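You operate a simulated robot arm through the tools that you are given. There is no shell and no other tool. Be economical: measure what you need, move in short steps, check, and stop when the job is done.

The job below is to be done with a simulated two-armed robot. You get a single attempt, and the scene is never put back.

Task
Put the orange grease cup from the slats of the feed table between the side boards on the bottom shelf at the pump end of the workbench. Shut the upper green drawer. Pick up the cone from the slats of the feed table between the side boards with one hand, pass it to the other hand and put it on the upper shelf under the roller stand. Do these in any order. Set down upright: grease cup, cone.
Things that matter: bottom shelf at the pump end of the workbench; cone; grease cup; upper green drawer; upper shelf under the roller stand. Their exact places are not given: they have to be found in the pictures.

Only the result counts: the job must be done as asked and must still hold three seconds after the hand-in. Knocking over, shifting, dropping, spilling or breaking anything else fails it.

Robot
Two 7-joint arms with fingered hands on one trunk, on a base that drives. Base frame: it is fixed to the floor where the robot stands at the start and does not move with it; the origin is under the middle of the robot, x ahead of it, y to its left, z up. Units: mm, degrees, N and s.
The left shoulder is at the start at [70, 169, 1192], the right one opposite. With the tool pointing down near the work surface each hand reaches from about 100 to 540 mm from the robot's upright axis, wherever it stands, measured 20 degrees to its own side. Places, roughly: bottom shelf at the pump end of the workbench [1300, -1600, 100]; cone [-2000, -1000, 500]; grease cup [-2250, -750, 500]; upper green drawer [-5000, 200, 300]; upper shelf under the roller stand [1200, -2900, 500]. Payload 3.4 kg a hand.
The TCP of each hand is the grasp point between the finger pads, 23 mm short of the fingertips. In the tool frame z runs along the fingers and y along their closing line. The gripper opens to 116 mm. The gripper's body begins 65 mm behind the TCP. The gripper is a hand of 4 fingers: y runs from the thumb to the fingers, the wrist lies at [0, 0, -211] in the tool frame.
Orientation is that of the tool frame in the base frame, as a unit quaternion [x, y, z, w]. With the fingers straight down and closing along the base's y, the tool's x points along the base's -x, its y along +y and its z along -z.

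Tools
- The arms move only by the tool jog_arm. It takes "left_deltas", "right_deltas" or both (then of equal length, played together; a hand with none holds still); each is a list of rows, each a list of 6 numbers: the shift along the tool's x, y, z in mm, then the turn, a rotation vector about the tool's x, y, z in degrees. In form: [[x, y, z, ax, ay, az], ...]. A call has 1 to 20 rows; each row is the pose to reach, as a shift and turn from the pose commanded when the call began, along the tool's axes at that moment. Rows are played at 5 a second. More than 50 mm and 8.6 degrees between two rows, and nothing of the call is played. Where a pose cannot be reached the arm comes as near as it can. A force on the tool above 40 N (or 10 N above the force at the start of the call, whichever is more), or a blocked arm, ends the call early, and 0.2 s more pass. In this call time passes only in rows, and 0.2 s behind the last. It gives the time, the measured TCP pose, the force on the tool (base axes), the opening and the grip force at its end, in the units of the frame above (readings bear some noise), with the torque about the TCP (base axes, N m) and any sound that the robot's microphone picked up.
- Cameras (640 x 400 px; columns grow to the right, rows downward): "scene" is now at [127.8, -8.7, 1401.2]; the picture's right is [-0.09, -1.00, 0.00], its down [-0.74, 0.07, -0.67] and it looks along [0.66, -0.06, -0.75] (base axes); focal length 250 px, centre (320, 200). "left" rides on the left gripper at [-68, 1, -90] in its tool frame; the picture's right is [-0.01, -1.00, 0.00], its down [0.79, -0.01, -0.61] and it looks along [0.61, -0.01, 0.79] (tool axes); focal length 251 px, centre (320, 200). "right" rides on the right gripper at [69, 1, -90] in its tool frame; the picture's right is [-0.01, 1.00, 0.00], its down [-0.79, -0.01, -0.61] and it looks along [-0.61, -0.01, 0.79] (tool axes); focal length 251 px, centre (320, 200).
- get_image(camera): a new picture of that camera. No time passes.
- lift_body(by): slides the trunk up (or, below 0, down) by that many mm; the arms and the scene camera ride with it, the base frame stays. It gives what a move gives, with no picture.
- roll_base(legs): drives the robot by 1 to 6 legs, each [ahead, left, turn to the left] in mm, mm and degrees, along the robot's own axes; the way and the turn of a leg run together, so that a leg with both is an arc; at most 1500 mm and 180 degrees a leg. The arms and the cameras ride along, it lands a little off, and it stops where it bumps. It gives what a move gives.
- curl_fingers(finger1, finger2, finger3, thumb_bend, hand): sets how far each is bent, from 0 (flat) to 1 (curled in); at 0.3 the hand is open as for a grip, at 0.7 the pads meet at the TCP. One left out holds its place. A second passes; each finger stops where it meets its share of the squeeze, and holds until it gets a number again. It is the only way to open and close the hand. It gives what a move gives, with no picture; readings hold the bend of each and the force on the fingers (four entries, about 0 where the hand has none), thumb and palm.
- pan_tilt(pan, tilt): turns the head with the scene camera to pan (to the left, within 86 degrees either way) and tilt (down, from -29 to 69), counted from straight ahead of the robot. It gives what a move gives.
- point_at(camera, pixels): for up to 12 pixels [column, row] of the newest picture of that camera ("zoom" is the newest enlarged one), the place [x, y, z] in the base frame of the surface seen there, good to about 2 mm. No time passes.
- close_up(camera, box): a new picture of the part [left, top, right, bottom] of that camera's present view, enlarged. No time passes.
- sign_off(): hands the job in; it is judged then, once.

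Work in short steps. Measure before you move; look again where a grasp or a placing could have gone wrong, and mend it. You have 120 turns and 106 pictures in all, those below and enlarged ones among them. Open the grippers and draw the arms clear of the work before you hand the job in, unless the task says otherwise; then end with one line.

The tools are called after "Request:" as name(argument=value, ...) on one line, values as JSON. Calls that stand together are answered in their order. jog_arm: Moves the arms, as the interface text tells. Its arguments: {"type":"object","properties":{"left_deltas":{"type":"array","items":{"type":"array","items":{"type":"number"}}},"right_deltas":{"type":"array","items":{"type":"array","items":{"type":"number"}}}},"required":[]} The other tools are called the same way: lift_body (by) slides the trunk up or down; curl_fingers (finger1, finger2, finger3, thumb_bend, hand) moves the fingers one by one; roll_base (legs) drives the base; pan_tilt (pan, tilt) turns the head that bears the scene camera; get_image (camera) takes a picture; point_at (camera, pixels) gives the place of the surface under pixels of a picture; close_up (camera, box) takes an enlarged picture of a part of a camera's view; sign_off () hands the job in.

At the start:

```text
time_s: 0.0
left_ee_pos: [452.1, 219.5, 825.7]
left_ee_rot: [0.0, 1.0, 0.0, 0.0]
left_force: [0.0, -0.4, -0.5]
left_ft_torque: [0.01, 0.0, 0.02]
left_opening: 116.0
left_grasp_force: 0.1
left_shape: jaw
left_bend: [0.3, 0.3, 0.3, 0.3]
left_finger forces: [0.1, 0.0, 0.0, 0.0, 0.0, 0.0]
right_ee_pos: [331.4, -104.3, 834.4]
right_ee_rot: [0.0, 1.0, 0.001, 0.0]
right_force: [0.1, -0.2, -0.3]
right_ft_torque: [-0.03, -0.01, 0.0]
right_opening: 115.9
right_grasp_force: 0.1
right_shape: jaw
right_bend: [0.3, 0.3, 0.3, 0.3]
right_finger forces: [0.0, 0.1, 0.0, 0.1, 0.0, 0.0]
trunk travel left (down, up): [-698.0, 242.0]
robot x, y, heading: [0.7, -0.4, 0.2]
head pan, tilt: [-5.2, 48.2]
```

scene: 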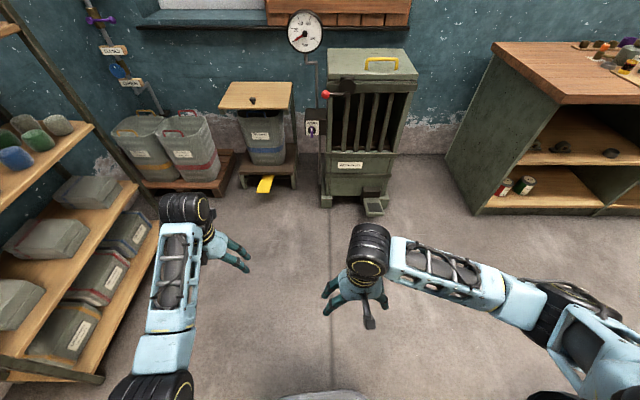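
right: 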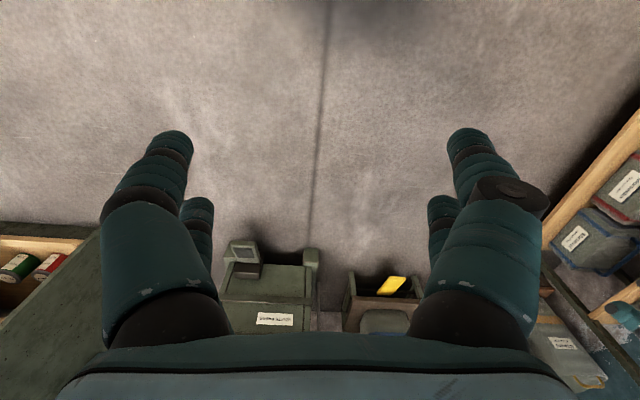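
left: 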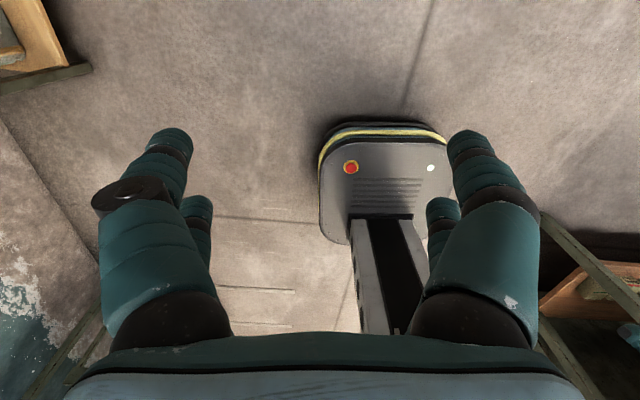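

The scene picture shows the workbench at the right (px 560,130). I look right to see the workbench and beyond.

Request:
pan_tilt(pan=-70, tilt=30)

Request:
get_image(camera="scene")

```text
time_s: 1.4
left_ee_pos: [451.6, 219.7, 824.8]
left_ee_rot: [0.0, 1.0, 0.0, 0.0]
left_force: [-0.2, -0.9, 0.5]
left_ft_torque: [0.05, -0.04, 0.0]
left_opening: 115.9
left_grasp_force: 0.0
left_shape: jaw
left_bend: [0.3, 0.3, 0.3, 0.3]
left_finger forces: [0.0, 0.1, 0.0, 0.0, 0.1, 0.1]
right_ee_pos: [331.2, -104.4, 833.9]
right_ee_rot: [0.0, 1.0, 0.0, 0.0]
right_force: [0.0, -0.2, -0.4]
right_ft_torque: [0.02, 0.02, -0.02]
right_opening: 115.7
right_grasp_force: 0.0
right_shape: jaw
right_bend: [0.3, 0.3, 0.3, 0.3]
right_finger forces: [0.0, 0.1, 0.1, 0.1, 0.1, 0.0]
trunk travel left (down, up): [-698.0, 242.0]
robot x, y, heading: [-2.5, -0.0, 0.0]
head pan, tilt: [-70.0, 30.0]
```

```text
102 pictures are left
```

scene: 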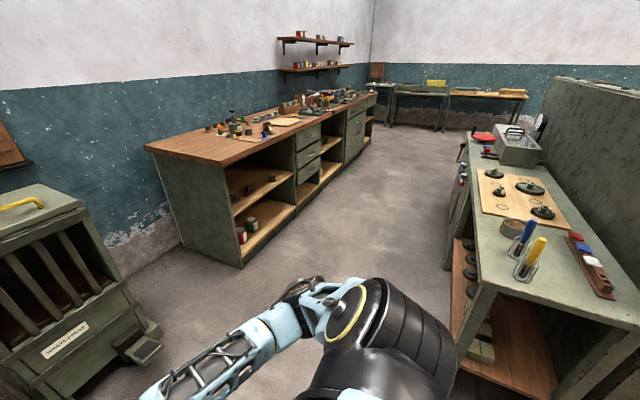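

The workbench with open shelves runs along the wall (px 150-380). I measure key points.

Request:
point_at(camera="scene", pixels=[[245, 235], [270, 225], [305, 185], [262, 185], [245, 265], [326, 165], [366, 130], [405, 108], [470, 290], [490, 110], [320, 230], [385, 125]])

Request:
close_up(camera="scene", box=[140, 60, 400, 270])

```text
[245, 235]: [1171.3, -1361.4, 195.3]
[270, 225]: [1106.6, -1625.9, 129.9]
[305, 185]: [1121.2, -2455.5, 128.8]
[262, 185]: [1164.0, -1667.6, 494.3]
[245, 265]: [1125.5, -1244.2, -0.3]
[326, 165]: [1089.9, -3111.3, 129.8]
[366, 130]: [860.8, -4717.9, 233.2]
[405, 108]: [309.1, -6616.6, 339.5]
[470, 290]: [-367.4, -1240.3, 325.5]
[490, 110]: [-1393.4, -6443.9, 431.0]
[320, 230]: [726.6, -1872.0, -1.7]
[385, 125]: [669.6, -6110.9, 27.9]
```

```text
1.90 times, centred on (270, 165) of scene
```

zoom: 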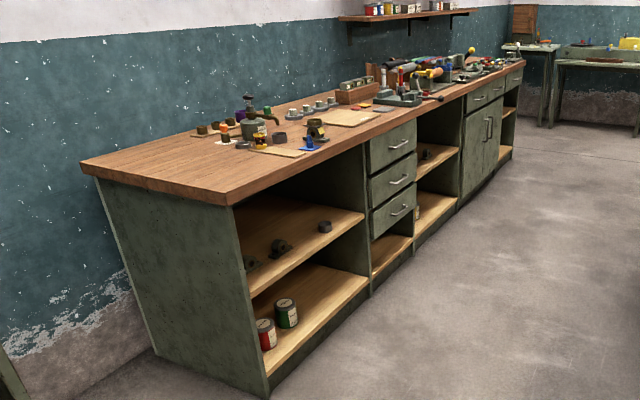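

Left side shelves are ~980 mm away, so turning is safe to the right; I turn right 100° then look toward the back.

Request:
roll_base(legs=[[0, 0, -100]])

Request:
pan_tilt(pan=-60, tilt=25)

Request:
get_image(camera="scene")

```text
time_s: 6.0
left_ee_pos: [116.2, -488.4, 825.9]
left_ee_rot: [0.779, 0.627, 0.001, 0.0]
left_force: [1.1, 0.4, -0.9]
left_ft_torque: [0.02, -0.01, -0.01]
left_opening: 116.1
left_grasp_force: 0.1
left_shape: jaw
left_bend: [0.3, 0.3, 0.3, 0.3]
left_finger forces: [0.0, 0.0, 0.1, 0.0, 0.0, 0.0]
right_ee_pos: [-172.6, -301.3, 834.7]
right_ee_rot: [0.778, 0.628, 0.0, 0.0]
right_force: [0.0, -0.1, 0.3]
right_ft_torque: [0.0, 0.0, -0.02]
right_opening: 115.9
right_grasp_force: 0.1
right_shape: jaw
right_bend: [0.3, 0.3, 0.3, 0.3]
right_finger forces: [0.1, 0.1, 0.1, 0.0, 0.0, 0.0]
trunk travel left (down, up): [-698.0, 242.0]
robot x, y, heading: [1.3, -1.1, -102.2]
head pan, tilt: [-70.0, 30.0]
```

```text
time_s: 6.8
left_ee_pos: [117.5, -488.8, 825.9]
left_ee_rot: [0.779, 0.628, 0.0, 0.0]
left_force: [0.0, -0.3, 0.7]
left_ft_torque: [0.02, 0.0, 0.02]
left_opening: 116.0
left_grasp_force: 0.0
left_shape: jaw
left_bend: [0.3, 0.3, 0.3, 0.3]
left_finger forces: [0.1, 0.1, 0.0, 0.0, 0.0, 0.0]
right_ee_pos: [-173.5, -301.2, 834.9]
right_ee_rot: [0.779, 0.627, -0.001, -0.001]
right_force: [0.4, -0.2, -0.1]
right_ft_torque: [-0.02, -0.01, 0.02]
right_opening: 115.8
right_grasp_force: 0.1
right_shape: jaw
right_bend: [0.3, 0.3, 0.3, 0.3]
right_finger forces: [0.0, 0.1, 0.0, 0.0, 0.1, 0.0]
trunk travel left (down, up): [-698.0, 242.0]
robot x, y, heading: [3.7, -0.3, -102.2]
head pan, tilt: [-60.0, 25.0]
```

```text
100 pictures are left
```

scene: 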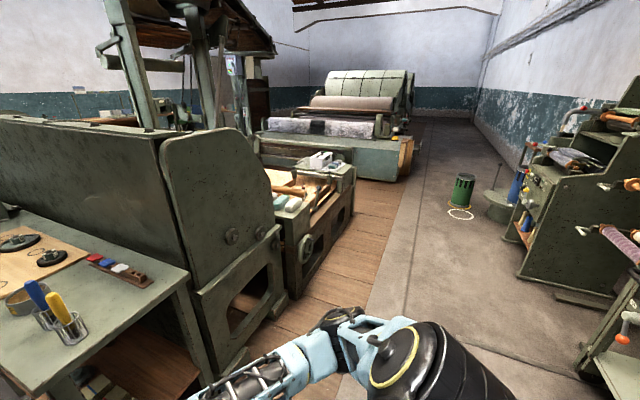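

The feed table with things seems at px (310,190). I zoom and measure there.

Request:
close_up(camera="scene", box=[240, 130, 400, 230])

Request:
point_at(camera="scene", pixels=[[296, 260], [352, 215], [335, 195], [300, 205], [225, 370], [405, 165], [520, 275], [580, 340], [240, 140], [272, 220], [320, 160], [460, 190]])

```text
4.00 times, centred on (320, 180) of scene
```

zoom: 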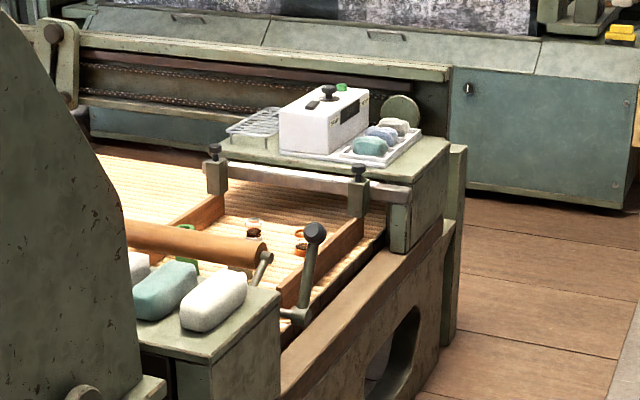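

```text
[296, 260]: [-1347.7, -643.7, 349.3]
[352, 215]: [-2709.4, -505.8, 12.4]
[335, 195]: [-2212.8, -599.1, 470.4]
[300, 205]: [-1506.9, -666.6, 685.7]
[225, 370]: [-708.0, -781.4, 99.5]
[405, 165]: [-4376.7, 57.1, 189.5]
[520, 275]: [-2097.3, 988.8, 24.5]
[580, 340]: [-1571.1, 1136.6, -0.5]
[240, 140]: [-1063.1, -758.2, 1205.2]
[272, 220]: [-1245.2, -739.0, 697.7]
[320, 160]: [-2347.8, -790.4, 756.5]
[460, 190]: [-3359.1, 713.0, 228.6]
```

Slatted feed table lies between the wood side boards near px (320,190), outer wall at y≈-600. I drive in the aisle to x≈-2100 at y≈0 and face it.

Request:
roll_base(legs=[[0, 0, -77.8], [1100, 0, 0], [1000, 0, 0], [0, 0, 90]])

Request:
pan_tilt(pan=0, tilt=40)

Request:
get_image(camera="scene")

```text
time_s: 24.2
left_ee_pos: [-1835.6, -553.2, 824.8]
left_ee_rot: [0.684, 0.729, 0.0, 0.0]
left_force: [0.7, -0.4, 0.1]
left_ft_torque: [-0.02, -0.01, 0.0]
left_opening: 115.8
left_grasp_force: 0.1
left_shape: jaw
left_bend: [0.3, 0.3, 0.3, 0.3]
left_finger forces: [0.0, 0.1, 0.0, 0.0, 0.0, 0.1]
right_ee_pos: [-2168.0, -452.0, 834.2]
right_ee_rot: [0.684, 0.729, 0.0, 0.0]
right_force: [0.5, 0.6, 0.2]
right_ft_torque: [-0.04, 0.01, -0.01]
right_opening: 115.8
right_grasp_force: 0.1
right_shape: jaw
right_bend: [0.3, 0.3, 0.3, 0.3]
right_finger forces: [0.0, 0.0, 0.0, 0.1, 0.1, 0.1]
trunk travel left (down, up): [-698.0, 242.0]
robot x, y, heading: [-2083.1, -113.8, -86.5]
head pan, tilt: [-60.0, 25.0]
```

```text
time_s: 25.5
left_ee_pos: [-1837.0, -554.6, 824.5]
left_ee_rot: [0.684, 0.729, -0.001, 0.0]
left_force: [0.2, 0.6, 0.2]
left_ft_torque: [0.02, 0.0, -0.01]
left_opening: 115.9
left_grasp_force: 0.1
left_shape: jaw
left_bend: [0.3, 0.3, 0.3, 0.3]
left_finger forces: [0.0, 0.0, 0.0, 0.0, 0.1, 0.0]
right_ee_pos: [-2167.0, -453.1, 834.6]
right_ee_rot: [0.684, 0.729, 0.0, 0.0]
right_force: [0.4, 0.5, 0.0]
right_ft_torque: [0.01, -0.02, -0.01]
right_opening: 116.0
right_grasp_force: 0.0
right_shape: jaw
right_bend: [0.3, 0.3, 0.3, 0.3]
right_finger forces: [0.0, 0.0, 0.1, 0.0, 0.0, 0.0]
trunk travel left (down, up): [-698.0, 242.0]
robot x, y, heading: [-2082.8, -112.9, -86.3]
head pan, tilt: [0.0, 40.0]
```

```text
98 pictures are left
```

scene: 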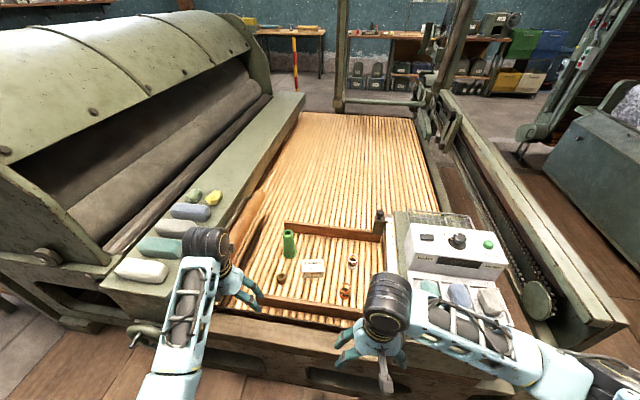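

Request:
close_up(camera="scene", box=[240, 200, 400, 300])

Request:
point_at(camera="scene", pixels=[[289, 232], [289, 256], [282, 281], [313, 268], [354, 260], [346, 291], [300, 300], [260, 270], [385, 215], [320, 232], [255, 350], [205, 260]])

```text
4.00 times, centred on (320, 250) of scene
```

zoom: 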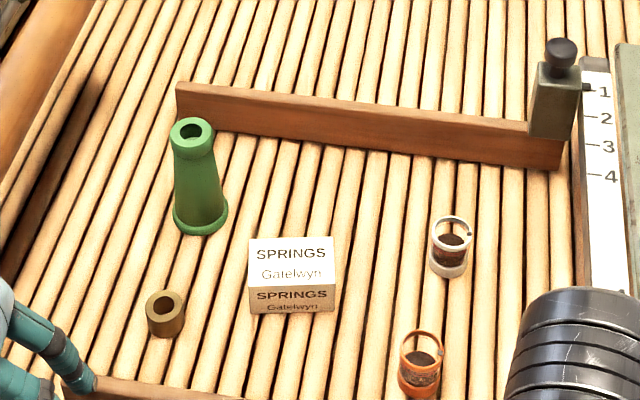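

```text
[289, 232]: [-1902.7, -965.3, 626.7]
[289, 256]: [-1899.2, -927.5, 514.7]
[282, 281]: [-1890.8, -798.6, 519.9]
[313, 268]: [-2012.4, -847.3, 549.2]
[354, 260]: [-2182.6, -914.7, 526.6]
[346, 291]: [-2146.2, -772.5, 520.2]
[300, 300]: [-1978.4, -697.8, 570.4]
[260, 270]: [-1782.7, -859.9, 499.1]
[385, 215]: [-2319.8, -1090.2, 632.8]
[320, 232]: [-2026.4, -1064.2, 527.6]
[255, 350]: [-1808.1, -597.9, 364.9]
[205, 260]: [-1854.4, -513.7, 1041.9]
```

Cone is green at about (-1902,-955), 135 mm tall; orange cup at (-2147,-778). I square up and move forward 210 mm slowly, then zoom on the cup.

Request:
roll_base(legs=[[0, 0, -3.5], [210, 0, 0]])

Request:
pan_tilt(pan=0, tilt=60)

Request:
get_image(camera="scene")

Request:
get_image(camera="right")

```text
time_s: 27.6
left_ee_pos: [-1862.2, -756.4, 824.0]
left_ee_rot: [0.707, 0.707, 0.001, -0.001]
left_force: [0.3, 1.2, -0.5]
left_ft_torque: [0.0, 0.0, 0.0]
left_opening: 116.1
left_grasp_force: 0.1
left_shape: jaw
left_bend: [0.3, 0.3, 0.3, 0.3]
left_finger forces: [0.1, 0.0, 0.0, 0.1, 0.0, 0.0]
right_ee_pos: [-2186.2, -636.0, 833.9]
right_ee_rot: [0.707, 0.708, 0.001, -0.001]
right_force: [0.0, -0.9, -0.1]
right_ft_torque: [0.01, 0.0, 0.0]
right_opening: 115.9
right_grasp_force: 0.0
right_shape: jaw
right_bend: [0.3, 0.3, 0.3, 0.3]
right_finger forces: [0.0, 0.0, 0.0, 0.1, 0.0, 0.0]
trunk travel left (down, up): [-698.0, 242.0]
robot x, y, heading: [-2080.2, -305.8, -89.8]
head pan, tilt: [0.0, 40.0]
stopped in leg 2: the robot was blocked; the commanded pose is now the measured one
```

```text
time_s: 28.4
left_ee_pos: [-1862.4, -756.1, 825.5]
left_ee_rot: [0.707, 0.707, 0.0, 0.0]
left_force: [-0.2, 0.1, 0.4]
left_ft_torque: [0.01, -0.01, 0.01]
left_opening: 116.0
left_grasp_force: 0.1
left_shape: jaw
left_bend: [0.3, 0.3, 0.3, 0.3]
left_finger forces: [0.0, 0.0, 0.0, 0.0, 0.0, 0.1]
right_ee_pos: [-2187.6, -633.6, 834.8]
right_ee_rot: [0.706, 0.708, 0.0, 0.0]
right_force: [0.0, -0.3, -0.1]
right_ft_torque: [0.01, 0.0, 0.0]
right_opening: 116.0
right_grasp_force: 0.1
right_shape: jaw
right_bend: [0.3, 0.3, 0.3, 0.3]
right_finger forces: [0.0, 0.0, 0.1, 0.1, 0.0, 0.0]
trunk travel left (down, up): [-698.0, 242.0]
robot x, y, heading: [-2084.7, -304.1, -89.8]
head pan, tilt: [0.0, 60.0]
```

```text
96 pictures are left
```

scene: 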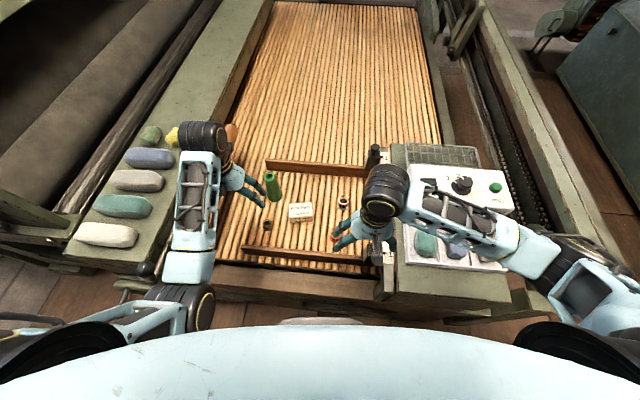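

```text
95 pictures are left
```

right: 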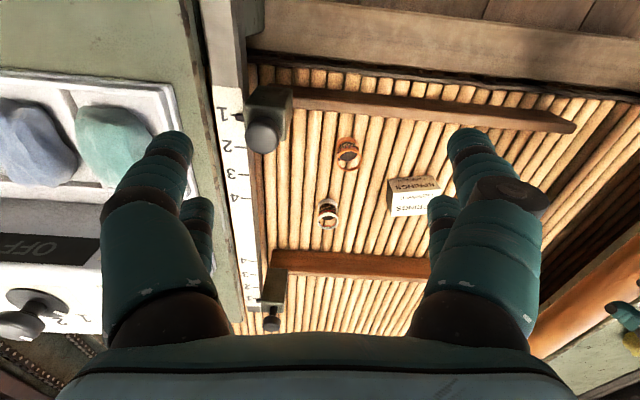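

Base is against the rail; the axis is at y≈-304, cup 474 ahead. I zoom in on the items and the hand shape.

Request:
close_up(camera="right", box=[280, 100, 480, 225])

Request:
point_at(camera="zoom", pixels=[[217, 128], [222, 180], [197, 165], [242, 165], [220, 225], [215, 215], [160, 350], [300, 20], [420, 310]])

Request:
close_up(camera="scene", box=[200, 120, 420, 258])

```text
3.20 times, centred on (380, 162) of right
```

zoom: 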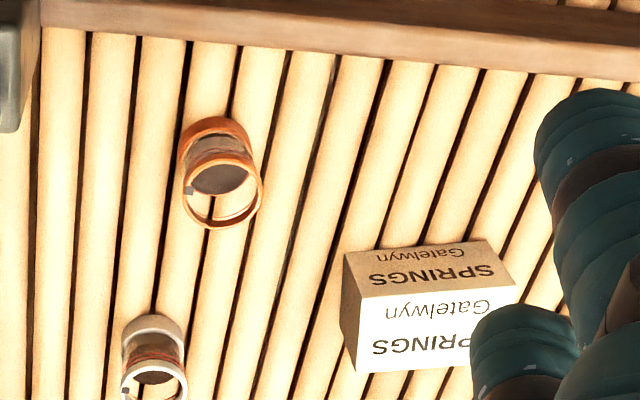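

```text
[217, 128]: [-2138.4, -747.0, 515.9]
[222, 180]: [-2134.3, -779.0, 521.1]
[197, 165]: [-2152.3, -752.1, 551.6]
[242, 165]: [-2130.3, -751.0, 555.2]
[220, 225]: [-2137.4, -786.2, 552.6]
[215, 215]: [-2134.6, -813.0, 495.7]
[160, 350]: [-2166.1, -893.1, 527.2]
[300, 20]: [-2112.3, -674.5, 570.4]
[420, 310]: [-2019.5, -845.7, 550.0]
```

```text
2.90 times, centred on (310, 189) of scene
```

zoom: 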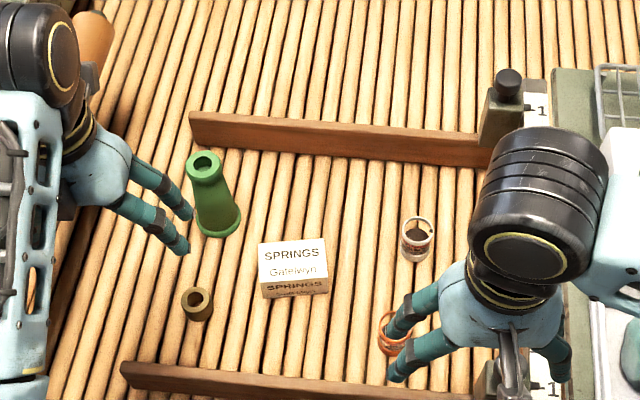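

Cup centre ≈(-2139,-767), top z 555; the board top is z 570 at y≈-674. I check the clamp post beside the board before moving.

Request:
get_image(camera="right")

Request:
point_at(camera="right", pixels=[[262, 135], [288, 100], [258, 110], [285, 130], [350, 105], [350, 96], [230, 130], [270, 320], [347, 139]])

```text
92 pictures are left
```

right: 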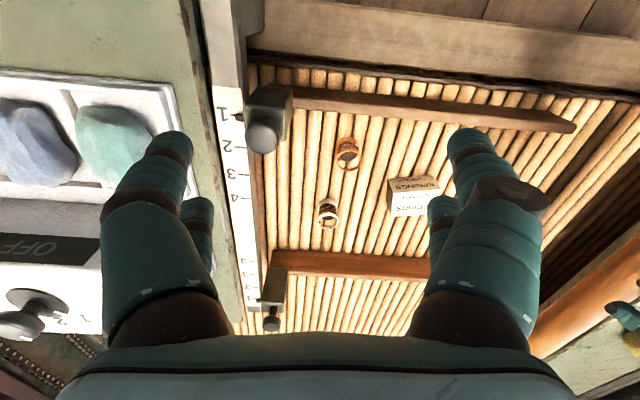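

```text
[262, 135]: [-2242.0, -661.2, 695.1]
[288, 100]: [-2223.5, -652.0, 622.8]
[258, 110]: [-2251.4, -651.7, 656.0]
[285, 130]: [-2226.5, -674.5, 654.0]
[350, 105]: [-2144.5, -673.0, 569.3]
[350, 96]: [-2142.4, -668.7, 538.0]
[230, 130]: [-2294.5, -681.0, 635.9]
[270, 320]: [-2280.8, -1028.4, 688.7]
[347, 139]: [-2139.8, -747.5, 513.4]
```

Post with knob reaches x≈-2222, z 700; my hand at x -2139 clears it. I move the right hand to a pre-grasp 120 mm back along a 35° tilted approach.

Request:
jog_arm(right_deltas=[[-15, 20, 20, 0, -8, 0], [-30, 40, 45, 0, -16, 0], [-45, 49, 90, 0, -24, 0], [-64, 49, 135, 0, -32, 0], [-64, 49, 175, 0, -35, 0], [-64, 49, 207, 0, -35, 0]])

Request:
get_image(camera="right")

Request:
get_image(camera="scene")

```text
time_s: 29.8
left_ee_pos: [-1861.3, -755.6, 825.7]
left_ee_rot: [0.707, 0.707, 0.0, 0.001]
left_force: [-0.3, -0.4, 0.6]
left_ft_torque: [-0.01, 0.0, 0.0]
left_opening: 115.8
left_grasp_force: 0.0
left_shape: jaw
left_bend: [0.3, 0.3, 0.3, 0.3]
left_finger forces: [0.1, 0.0, 0.1, 0.0, 0.0, 0.1]
right_ee_pos: [-2137.1, -696.6, 627.0]
right_ee_rot: [0.674, 0.675, -0.213, 0.213]
right_force: [0.4, 0.9, 0.1]
right_ft_torque: [0.02, -0.02, -0.02]
right_opening: 115.9
right_grasp_force: 0.1
right_shape: jaw
right_bend: [0.3, 0.3, 0.3, 0.3]
right_finger forces: [0.0, 0.0, 0.0, 0.1, 0.0, 0.0]
trunk travel left (down, up): [-698.0, 242.0]
robot x, y, heading: [-2083.1, -306.3, -89.9]
head pan, tilt: [0.0, 60.0]
```

```text
91 pictures are left
```

right: 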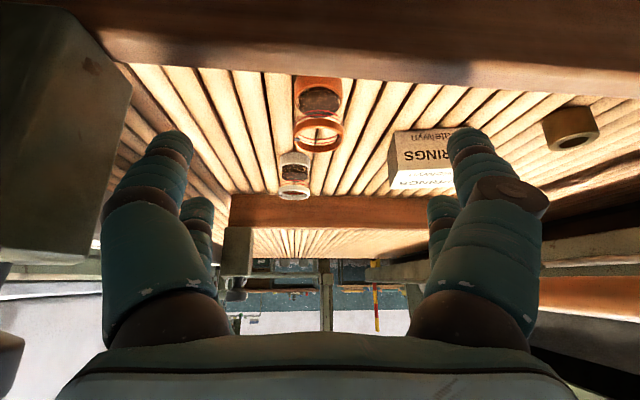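

```text
90 pictures are left
```

scene: 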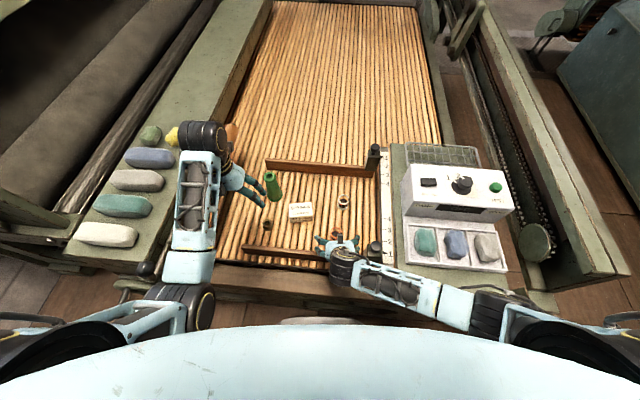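

The palm camera rides below the tilted hand near the board, so I'll reduce tilt to 22°. First I remeasure the cup rim at px (320,135).

Request:
point_at(camera="right", pixels=[[297, 135], [342, 135], [319, 151], [319, 119], [319, 84], [299, 90], [339, 90], [319, 152], [230, 80], [320, 60]])

```text
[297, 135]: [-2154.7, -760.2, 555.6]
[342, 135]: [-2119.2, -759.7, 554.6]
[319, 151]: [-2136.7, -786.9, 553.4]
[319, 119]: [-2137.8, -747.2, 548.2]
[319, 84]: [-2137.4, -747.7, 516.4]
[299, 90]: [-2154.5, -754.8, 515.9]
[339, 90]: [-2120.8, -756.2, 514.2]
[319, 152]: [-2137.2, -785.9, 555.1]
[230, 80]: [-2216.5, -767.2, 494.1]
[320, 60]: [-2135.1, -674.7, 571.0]
```

Cup centre (-2137,-767), Ø40, top 555. I reduce tilt to 22° and advance to the grasp at z≈531.

Request:
jog_arm(right_deltas=[[0, 0, 5, 0, 6.5, 0], [0, 0, 25, 0, 13, 0], [-1, 0, 60, 0, 13, 0], [-2, 0, 90, 0, 13, 0], [-3, 0, 119, 0, 13, 0]])

Request:
get_image(camera="right")

```text
time_s: 31.0
left_ee_pos: [-1860.1, -755.4, 824.9]
left_ee_rot: [0.707, 0.707, 0.0, -0.001]
left_force: [-0.4, 0.4, 0.1]
left_ft_torque: [0.01, 0.07, 0.0]
left_opening: 116.0
left_grasp_force: 0.1
left_shape: jaw
left_bend: [0.3, 0.3, 0.3, 0.3]
left_finger forces: [0.0, 0.0, 0.0, 0.1, 0.0, 0.0]
right_ee_pos: [-2139.3, -764.4, 540.4]
right_ee_rot: [0.693, 0.695, -0.136, 0.134]
right_force: [-0.2, 0.1, -0.2]
right_ft_torque: [-0.01, 0.0, -0.05]
right_opening: 115.8
right_grasp_force: 0.0
right_shape: jaw
right_bend: [0.3, 0.3, 0.3, 0.3]
right_finger forces: [0.0, 0.1, 0.0, 0.0, 0.0, 0.0]
right hand out of reach, approached as far as the arm can: row 5
trunk travel left (down, up): [-698.0, 242.0]
robot x, y, heading: [-2080.8, -304.1, -89.8]
head pan, tilt: [0.0, 60.0]
```

```text
89 pictures are left
```

right: 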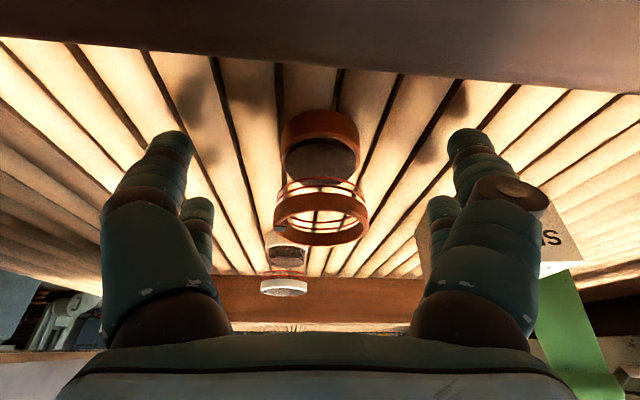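

The arm is at its limit at z 540; I lower the trunk 12 mm.

Request:
lift_body(by=-12)

Request:
curl_fingers(hand="right", finger1=0.7, finger2=0.7, finger3=0.7, thumb_bend=0.7)

Request:
get_image(camera="right")

```text
time_s: 31.6
left_ee_pos: [-1863.1, -755.8, 812.8]
left_ee_rot: [0.707, 0.707, 0.0, 0.0]
left_force: [-0.3, -0.5, 0.0]
left_ft_torque: [0.02, 0.02, -0.02]
left_opening: 116.1
left_grasp_force: 0.0
left_shape: jaw
left_bend: [0.3, 0.3, 0.3, 0.3]
left_finger forces: [0.1, 0.0, 0.1, 0.0, 0.0, 0.0]
right_ee_pos: [-2138.7, -763.6, 529.0]
right_ee_rot: [0.694, 0.694, -0.136, 0.135]
right_force: [0.3, -0.5, 0.5]
right_ft_torque: [0.0, 0.0, -0.04]
right_opening: 115.8
right_grasp_force: 0.0
right_shape: jaw
right_bend: [0.3, 0.3, 0.3, 0.3]
right_finger forces: [0.2, 0.0, 0.0, 0.0, 0.1, 0.0]
trunk travel left (down, up): [-686.0, 254.0]
robot x, y, heading: [-2084.5, -303.9, -90.0]
head pan, tilt: [0.0, 60.0]
```

```text
time_s: 32.1
left_ee_pos: [-1861.0, -752.9, 815.3]
left_ee_rot: [0.707, 0.707, -0.001, 0.001]
left_force: [0.0, -0.3, 0.6]
left_ft_torque: [0.01, -0.01, 0.01]
left_opening: 115.7
left_grasp_force: 0.0
left_shape: jaw
left_bend: [0.3, 0.3, 0.3, 0.3]
left_finger forces: [0.0, 0.1, 0.0, 0.0, 0.0, 0.1]
right_ee_pos: [-2136.2, -765.5, 532.5]
right_ee_rot: [0.691, 0.695, -0.138, 0.14]
right_force: [2.8, 6.2, 35.3]
right_ft_torque: [0.61, -0.54, 0.04]
right_opening: 36.0
right_grasp_force: 27.2
right_shape: fingers
right_bend: [0.65, 0.64, 0.69, 0.67]
right_finger forces: [20.0, 8.4, 0.2, 0.1, 24.2, 0.0]
trunk travel left (down, up): [-686.0, 254.0]
robot x, y, heading: [-2079.7, -303.9, -89.8]
head pan, tilt: [0.0, 60.0]
stopped (right hand): the force on the tool passed its limit at 43 N (the readings are from after the stop); the commanded pose is now the measured one
```

```text
88 pictures are left
```

right: 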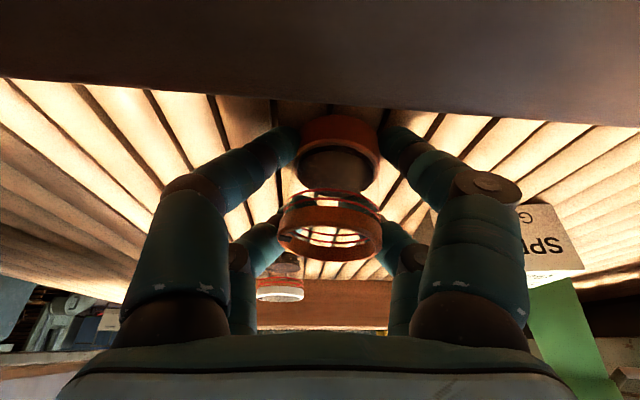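

Gripped at 27 N, opening 36; fingertips press on the slats. I lift with the trunk and look.

Request:
lift_body(by=130)

Request:
get_image(camera="right")

Request:
get_image(camera="scene")

```text
time_s: 33.7
left_ee_pos: [-1862.4, -756.5, 943.2]
left_ee_rot: [0.707, 0.707, 0.0, 0.001]
left_force: [0.5, 1.6, 0.2]
left_ft_torque: [-0.02, -0.03, 0.01]
left_opening: 115.7
left_grasp_force: 0.2
left_shape: jaw
left_bend: [0.3, 0.3, 0.3, 0.3]
left_finger forces: [0.0, 0.0, 0.1, 0.0, 0.1, 0.0]
right_ee_pos: [-2138.1, -765.3, 660.1]
right_ee_rot: [0.693, 0.695, -0.137, 0.136]
right_force: [0.0, -0.1, -0.8]
right_ft_torque: [0.0, 0.05, 0.02]
right_opening: 34.0
right_grasp_force: 11.4
right_shape: fingers
right_bend: [0.63, 0.65, 0.69, 0.64]
right_finger forces: [5.3, 6.0, 1.1, 0.0, 9.7, 0.0]
trunk travel left (down, up): [-816.0, 124.0]
robot x, y, heading: [-2080.4, -305.1, -90.0]
head pan, tilt: [0.0, 60.0]
```

```text
87 pictures are left
```

right: 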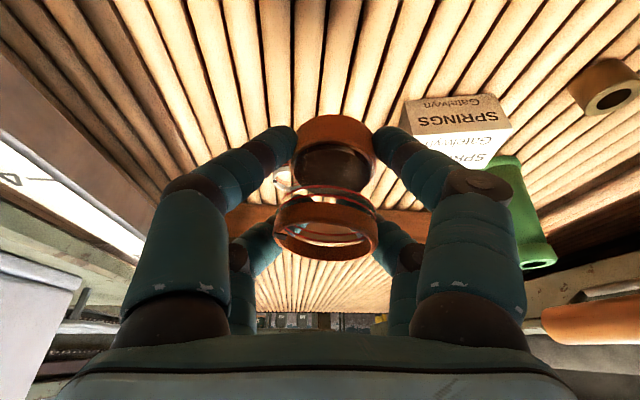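

```text
86 pictures are left
```

scene: 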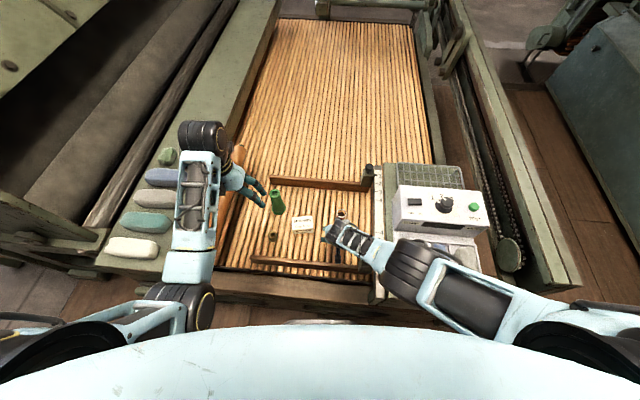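

The cup is held upright, 11 N. To reach the cone with the left hand I need the trunk lower, so first I raise and draw back the right hand.

Request:
jog_arm(right_deltas=[[3, -7, -42, 0, 0, 0], [6, -14, -84, 0, 0, 0], [8, -20, -127, 0, 0, 0], [11, -27, -169, 0, 0, 0], [13, -34, -211, 0, 0, 0], [16, -40, -254, 0, 0, 0]])

Request:
pan_tilt(pan=-15, tilt=60)

Request:
get_image(camera="scene")

```text
time_s: 35.1
left_ee_pos: [-1862.5, -756.1, 943.6]
left_ee_rot: [0.706, 0.708, 0.0, 0.0]
left_force: [0.4, 0.0, -0.5]
left_ft_torque: [0.0, 0.01, 0.01]
left_opening: 116.0
left_grasp_force: 0.0
left_shape: jaw
left_bend: [0.3, 0.3, 0.3, 0.3]
left_finger forces: [0.0, 0.0, 0.0, 0.0, 0.0, 0.0]
right_ee_pos: [-2180.9, -653.4, 889.2]
right_ee_rot: [0.692, 0.696, -0.136, 0.137]
right_force: [-0.5, 0.9, -1.5]
right_ft_torque: [0.0, 0.02, -0.01]
right_opening: 34.1
right_grasp_force: 9.4
right_shape: fingers
right_bend: [0.63, 0.66, 0.69, 0.63]
right_finger forces: [4.9, 5.0, 0.9, 0.1, 8.7, 0.0]
trunk travel left (down, up): [-816.0, 124.0]
robot x, y, heading: [-2079.1, -303.1, -90.0]
head pan, tilt: [0.0, 60.0]
```

```text
time_s: 35.9
left_ee_pos: [-1863.6, -756.3, 943.5]
left_ee_rot: [0.708, 0.706, 0.0, 0.0]
left_force: [-0.1, -0.2, 1.1]
left_ft_torque: [-0.04, -0.02, -0.01]
left_opening: 116.2
left_grasp_force: 0.1
left_shape: jaw
left_bend: [0.3, 0.3, 0.3, 0.3]
left_finger forces: [0.0, 0.1, 0.1, 0.0, 0.0, 0.0]
right_ee_pos: [-2180.4, -654.7, 887.7]
right_ee_rot: [0.692, 0.696, -0.136, 0.136]
right_force: [-0.5, 0.0, -1.4]
right_ft_torque: [0.0, 0.0, 0.01]
right_opening: 33.9
right_grasp_force: 10.0
right_shape: fingers
right_bend: [0.63, 0.66, 0.69, 0.63]
right_finger forces: [4.9, 4.9, 0.9, 0.0, 8.7, 0.0]
trunk travel left (down, up): [-816.0, 124.0]
robot x, y, heading: [-2081.3, -302.8, -90.2]
head pan, tilt: [-15.0, 60.0]
```

```text
85 pictures are left
```

scene: 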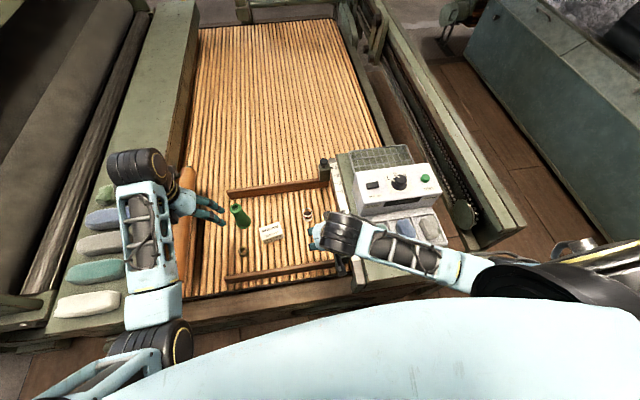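

I measure the arm positions and remeasure the cone.

Request:
point_at(camera="scene", pixels=[[405, 255], [450, 270], [500, 280], [340, 235], [160, 300], [160, 345], [130, 360], [425, 180], [425, 230], [237, 208], [243, 226], [232, 212]])

Request:
close_up(camera="scene", box=[180, 160, 340, 260])

```text
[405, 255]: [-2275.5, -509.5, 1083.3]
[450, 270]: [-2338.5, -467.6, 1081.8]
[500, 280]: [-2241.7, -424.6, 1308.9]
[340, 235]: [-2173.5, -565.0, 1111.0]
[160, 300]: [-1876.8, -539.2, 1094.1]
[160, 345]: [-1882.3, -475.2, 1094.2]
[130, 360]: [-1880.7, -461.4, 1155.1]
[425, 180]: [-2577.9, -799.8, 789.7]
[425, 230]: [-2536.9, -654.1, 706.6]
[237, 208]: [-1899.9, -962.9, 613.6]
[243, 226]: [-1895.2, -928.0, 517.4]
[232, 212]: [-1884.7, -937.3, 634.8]
```

```text
4.00 times, centred on (260, 210) of scene
```

zoom: 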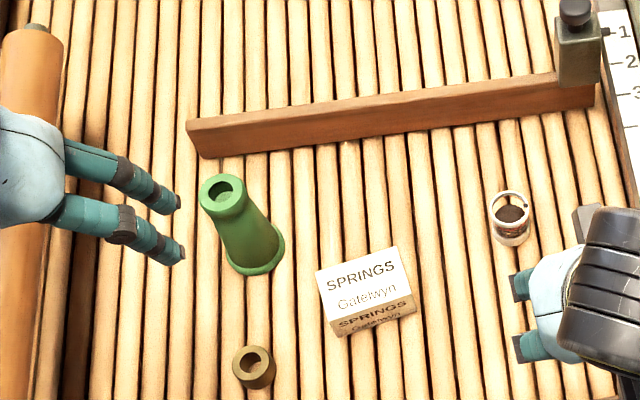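

Arm elbows are at z≈1080, clear when lowered 215 mm. I measure the cone's rim and base in the zoom.

Request:
point_at(camera="zoom", pixels=[[203, 196], [243, 192], [222, 206], [219, 178], [231, 259], [280, 245], [256, 271], [235, 225], [262, 240], [240, 235], [225, 240]])

```text
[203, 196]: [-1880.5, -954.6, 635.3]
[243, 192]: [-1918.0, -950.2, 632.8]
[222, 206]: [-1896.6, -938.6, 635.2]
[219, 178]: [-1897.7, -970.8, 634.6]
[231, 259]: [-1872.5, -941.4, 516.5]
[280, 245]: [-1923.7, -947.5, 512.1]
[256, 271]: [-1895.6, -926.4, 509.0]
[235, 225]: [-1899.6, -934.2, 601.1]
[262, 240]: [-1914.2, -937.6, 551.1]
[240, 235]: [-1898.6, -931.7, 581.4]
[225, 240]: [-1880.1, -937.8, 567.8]
```

Cone: centre (-1898,-953), top z 635, Ø40 top, Ø53 base. I tilt the left hand 60° and move it to the pre-grasp (still raised).

Request:
jog_arm(left_deltas=[[-10, -5, 0, 0, -7.5, 0], [-20, -10, 5, 0, -15, 0], [-30, -15, 15, 0, -22.5, 0], [-40, -20, 25, 0, -30, 0], [-55, -25, 35, 0, -37.5, 0], [-70, -30, 45, 0, -45, 0], [-85, -35, 60, 0, -52.5, 0], [-93, -35, 71, 0, -60, 0]])

Request:
lift_body(by=-150)

Request:
get_image(camera="scene")

Request:
get_image(camera="left")

```text
time_s: 37.7
left_ee_pos: [-1892.7, -847.5, 871.1]
left_ee_rot: [0.615, 0.61, -0.348, 0.358]
left_force: [0.4, -0.4, 0.3]
left_ft_torque: [-0.02, -0.01, 0.0]
left_opening: 115.9
left_grasp_force: 0.1
left_shape: jaw
left_bend: [0.3, 0.3, 0.3, 0.3]
left_finger forces: [0.0, 0.1, 0.0, 0.1, 0.0, 0.0]
right_ee_pos: [-2179.5, -655.6, 887.9]
right_ee_rot: [0.692, 0.695, -0.136, 0.136]
right_force: [0.6, 0.7, -0.4]
right_ft_torque: [0.0, 0.0, -0.03]
right_opening: 33.9
right_grasp_force: 9.5
right_shape: fingers
right_bend: [0.63, 0.66, 0.69, 0.63]
right_finger forces: [4.9, 4.9, 0.9, 0.0, 8.6, 0.1]
trunk travel left (down, up): [-816.0, 124.0]
robot x, y, heading: [-2081.6, -303.8, -90.1]
head pan, tilt: [-15.0, 60.0]
```

```text
time_s: 39.4
left_ee_pos: [-1891.1, -847.3, 721.1]
left_ee_rot: [0.615, 0.61, -0.349, 0.358]
left_force: [0.2, 0.6, 0.3]
left_ft_torque: [0.01, -0.04, -0.02]
left_opening: 115.8
left_grasp_force: 0.1
left_shape: jaw
left_bend: [0.3, 0.3, 0.3, 0.3]
left_finger forces: [0.0, 0.0, 0.1, 0.0, 0.0, 0.1]
right_ee_pos: [-2178.9, -654.3, 738.0]
right_ee_rot: [0.692, 0.696, -0.137, 0.137]
right_force: [-0.3, 0.3, -1.5]
right_ft_torque: [0.02, 0.02, -0.01]
right_opening: 33.8
right_grasp_force: 9.5
right_shape: fingers
right_bend: [0.63, 0.66, 0.69, 0.63]
right_finger forces: [4.9, 5.0, 1.0, 0.0, 8.6, 0.1]
trunk travel left (down, up): [-666.0, 274.0]
robot x, y, heading: [-2083.7, -303.0, -90.2]
head pan, tilt: [-15.0, 60.0]
```

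```text
83 pictures are left
```

scene: 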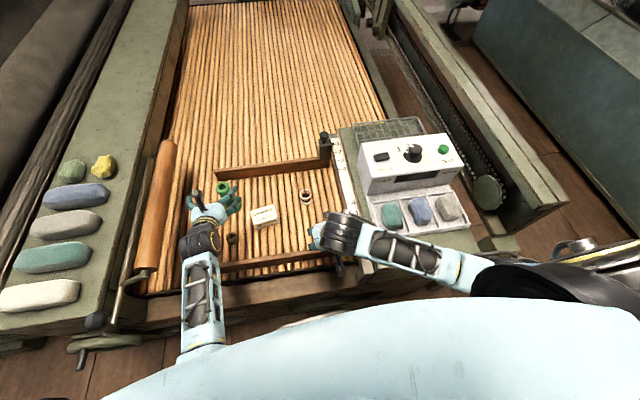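

```text
82 pictures are left
```

left: 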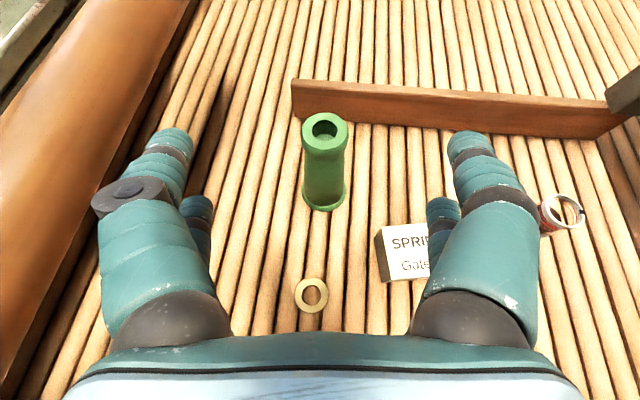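

Left hand is above the table lined up with the cone (px 325,170). I move the right hand away from the knob post, then lower 63 mm.

Request:
jog_arm(right_deltas=[[-11, 25, -28, 0, 0, 0], [-22, 50, -56, 0, 0, 0]])

Request:
lift_body(by=-63)

Request:
jog_arm(left_deltas=[[0, -4, 30, 0, 0, 0], [0, -7, 60, 0, 0, 0], [0, -7, 85, 0, 0, 0]])

Request:
get_image(camera="left")

```text
time_s: 40.0
left_ee_pos: [-1892.4, -847.6, 720.9]
left_ee_rot: [0.615, 0.61, -0.349, 0.358]
left_force: [-0.6, 0.2, 0.2]
left_ft_torque: [0.01, 0.01, 0.05]
left_opening: 115.9
left_grasp_force: 0.0
left_shape: jaw
left_bend: [0.3, 0.3, 0.3, 0.3]
left_finger forces: [0.1, 0.0, 0.1, 0.0, 0.0, 0.0]
right_ee_pos: [-2128.5, -653.6, 799.3]
right_ee_rot: [0.692, 0.696, -0.137, 0.136]
right_force: [0.3, -0.1, -1.5]
right_ft_torque: [0.0, 0.0, -0.04]
right_opening: 33.8
right_grasp_force: 9.3
right_shape: fingers
right_bend: [0.63, 0.66, 0.69, 0.63]
right_finger forces: [4.9, 4.9, 0.8, 0.1, 8.5, 0.0]
trunk travel left (down, up): [-666.0, 274.0]
robot x, y, heading: [-2081.7, -302.9, -89.6]
head pan, tilt: [-15.0, 60.0]
```

```text
time_s: 41.0
left_ee_pos: [-1893.0, -847.7, 658.4]
left_ee_rot: [0.615, 0.609, -0.349, 0.358]
left_force: [-0.5, -1.2, 0.5]
left_ft_torque: [0.02, 0.0, -0.01]
left_opening: 115.6
left_grasp_force: 0.1
left_shape: jaw
left_bend: [0.3, 0.3, 0.3, 0.3]
left_finger forces: [0.1, 0.1, 0.0, 0.1, 0.0, 0.0]
right_ee_pos: [-2130.6, -653.0, 735.9]
right_ee_rot: [0.692, 0.695, -0.136, 0.136]
right_force: [-0.8, 0.2, -1.2]
right_ft_torque: [-0.03, 0.0, 0.0]
right_opening: 33.9
right_grasp_force: 9.4
right_shape: fingers
right_bend: [0.63, 0.66, 0.69, 0.63]
right_finger forces: [4.9, 4.9, 0.8, 0.0, 8.6, 0.0]
trunk travel left (down, up): [-603.0, 337.0]
robot x, y, heading: [-2085.8, -302.6, -90.0]
head pan, tilt: [-15.0, 60.0]
```

```text
time_s: 42.0
left_ee_pos: [-1866.3, -913.7, 605.2]
left_ee_rot: [0.621, 0.608, -0.327, 0.371]
left_force: [0.0, -0.4, 0.9]
left_ft_torque: [0.06, -0.01, 0.0]
left_opening: 115.8
left_grasp_force: 0.0
left_shape: jaw
left_bend: [0.3, 0.3, 0.3, 0.3]
left_finger forces: [0.0, 0.0, 0.1, 0.0, 0.0, 0.1]
right_ee_pos: [-2130.1, -651.1, 736.1]
right_ee_rot: [0.692, 0.695, -0.136, 0.136]
right_force: [-0.1, -0.1, -1.4]
right_ft_torque: [0.0, 0.02, -0.01]
right_opening: 33.8
right_grasp_force: 9.4
right_shape: fingers
right_bend: [0.63, 0.66, 0.69, 0.63]
right_finger forces: [5.0, 4.9, 0.8, 0.1, 8.4, 0.0]
trunk travel left (down, up): [-603.0, 337.0]
robot x, y, heading: [-2083.7, -302.1, -90.1]
head pan, tilt: [-15.0, 60.0]
stopped in row 3 (left hand): the arm was blocked; the commanded pose is now the measured one
```

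```text
81 pictures are left
```

left: 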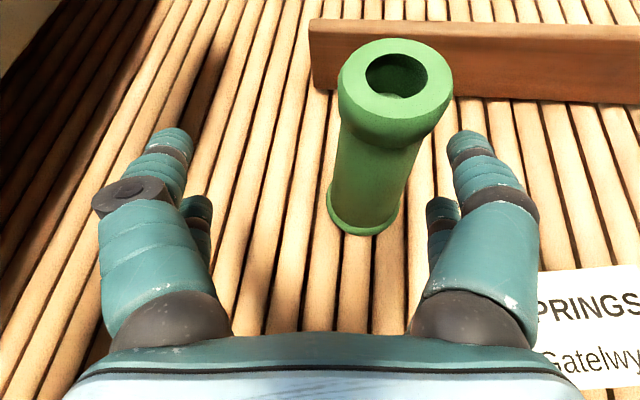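

The left arm was blocked and drifted 27 mm in x. I look at what it's touching.

Request:
pan_tilt(pan=20, tilt=62)

Request:
get_image(camera="scene")

```text
time_s: 43.0
left_ee_pos: [-1865.6, -914.4, 604.3]
left_ee_rot: [0.622, 0.608, -0.327, 0.37]
left_force: [-0.1, -0.1, -0.2]
left_ft_torque: [0.0, -0.02, -0.02]
left_opening: 116.0
left_grasp_force: 0.0
left_shape: jaw
left_bend: [0.3, 0.3, 0.3, 0.3]
left_finger forces: [0.0, 0.1, 0.0, 0.0, 0.0, 0.1]
right_ee_pos: [-2129.9, -652.4, 735.8]
right_ee_rot: [0.692, 0.696, -0.136, 0.136]
right_force: [0.4, 0.5, -1.3]
right_ft_torque: [-0.04, -0.03, -0.02]
right_opening: 34.1
right_grasp_force: 9.4
right_shape: fingers
right_bend: [0.63, 0.66, 0.69, 0.63]
right_finger forces: [4.8, 4.9, 0.8, 0.0, 8.5, 0.0]
trunk travel left (down, up): [-603.0, 337.0]
robot x, y, heading: [-2083.5, -300.4, -89.9]
head pan, tilt: [20.0, 62.0]
```

```text
80 pictures are left
```

scene: 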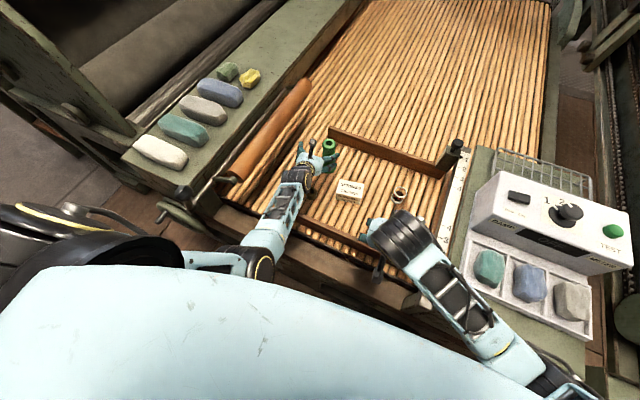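

I measure the forearm and elbow heights relative to the rail and crank.

Request:
point_at(camera="scene", pixels=[[285, 200], [265, 240], [255, 262], [225, 262], [265, 268], [300, 178], [225, 180], [190, 215], [235, 215], [162, 205]])

Request:
close_up(camera="scene", box=[150, 120, 390, 290])

```text
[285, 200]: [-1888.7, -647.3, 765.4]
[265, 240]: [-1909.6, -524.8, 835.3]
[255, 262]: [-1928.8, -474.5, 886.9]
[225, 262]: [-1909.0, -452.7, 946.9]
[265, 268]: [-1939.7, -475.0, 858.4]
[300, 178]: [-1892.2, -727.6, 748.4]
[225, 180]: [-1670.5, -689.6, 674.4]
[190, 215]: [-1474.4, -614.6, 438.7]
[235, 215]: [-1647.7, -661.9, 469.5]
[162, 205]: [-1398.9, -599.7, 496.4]
```

```text
2.35 times, centred on (270, 205) of scene
```

zoom: 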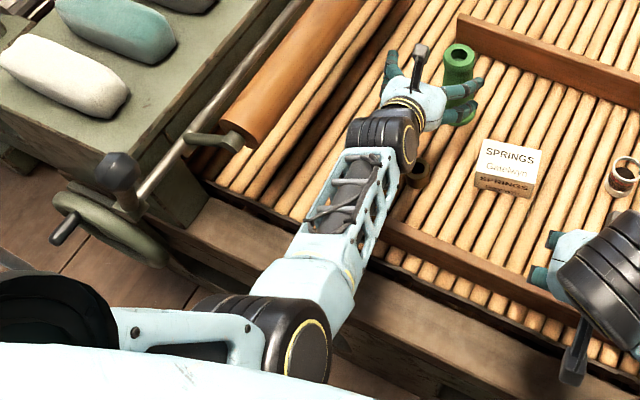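

The arm seems bent awkwardly rather than touching anything. I back off, raise the left hand relative to the trunk, straighten it, and will lower the trunk 100 mm for a comfortable reach.

Request:
jog_arm(left_deltas=[[0, 0, -40, 0, 0, 0], [0, 0, -70, 1, 0, -1], [-33, -8, -80, 2, -1, -2], [-67, -16, -90, 2.5, -1, -2.7], [-100, -23, -100, 2.5, -1, -2.7]])

Request:
lift_body(by=-100)

Request:
get_image(camera="left")

Request:
get_image(camera="scene")

```text
time_s: 43.9
left_ee_pos: [-1816.2, -863.4, 678.8]
left_ee_rot: [0.643, 0.575, -0.299, 0.407]
left_force: [0.2, 0.2, -1.2]
left_ft_torque: [0.04, 0.0, -0.03]
left_opening: 116.0
left_grasp_force: 0.1
left_shape: jaw
left_bend: [0.3, 0.31, 0.3, 0.3]
left_finger forces: [0.1, 0.3, 0.0, 0.1, 0.0, 0.0]
right_ee_pos: [-2129.7, -654.5, 734.3]
right_ee_rot: [0.692, 0.696, -0.136, 0.136]
right_force: [-0.2, 0.5, -0.8]
right_ft_torque: [0.04, 0.0, 0.01]
right_opening: 33.9
right_grasp_force: 9.9
right_shape: fingers
right_bend: [0.63, 0.66, 0.69, 0.63]
right_finger forces: [4.8, 4.8, 0.7, 0.1, 8.6, 0.1]
trunk travel left (down, up): [-603.0, 337.0]
robot x, y, heading: [-2080.1, -303.1, -90.1]
head pan, tilt: [20.0, 62.0]
stopped in row 4 (left hand): the arm was blocked; the commanded pose is now the measured one
```

```text
time_s: 45.3
left_ee_pos: [-1814.2, -864.1, 579.0]
left_ee_rot: [0.644, 0.575, -0.3, 0.407]
left_force: [-0.1, 0.4, -0.2]
left_ft_torque: [0.02, -0.02, 0.02]
left_opening: 115.9
left_grasp_force: 0.1
left_shape: jaw
left_bend: [0.3, 0.3, 0.3, 0.3]
left_finger forces: [0.0, 0.1, 0.0, 0.0, 0.0, 0.1]
right_ee_pos: [-2129.8, -653.4, 635.9]
right_ee_rot: [0.692, 0.696, -0.137, 0.136]
right_force: [-0.3, 0.4, -1.2]
right_ft_torque: [0.02, 0.01, 0.01]
right_opening: 33.6
right_grasp_force: 9.6
right_shape: fingers
right_bend: [0.63, 0.66, 0.69, 0.63]
right_finger forces: [4.9, 4.9, 0.9, 0.1, 8.5, 0.0]
trunk travel left (down, up): [-503.0, 437.0]
robot x, y, heading: [-2080.4, -304.1, -90.2]
head pan, tilt: [20.0, 62.0]
```

```text
78 pictures are left
```

left: 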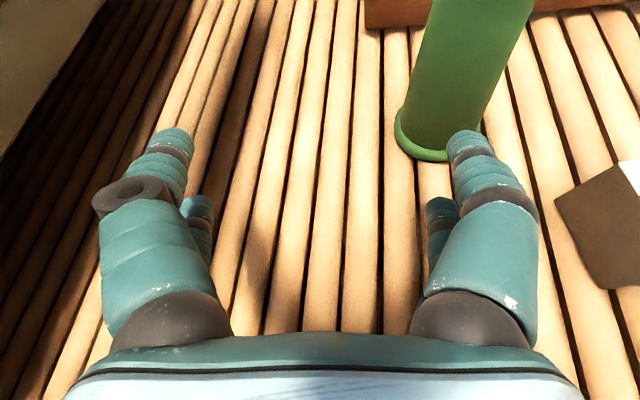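

```text
77 pictures are left
```

scene: 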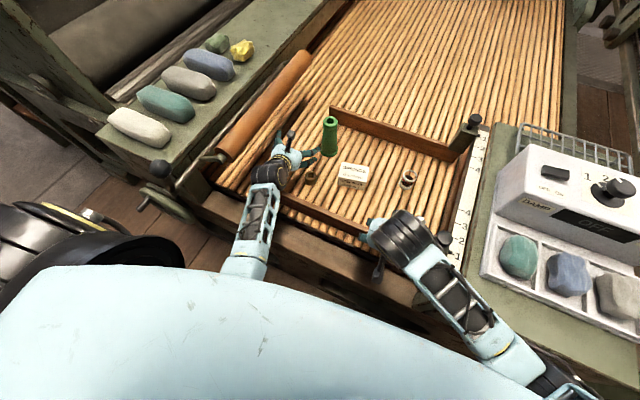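

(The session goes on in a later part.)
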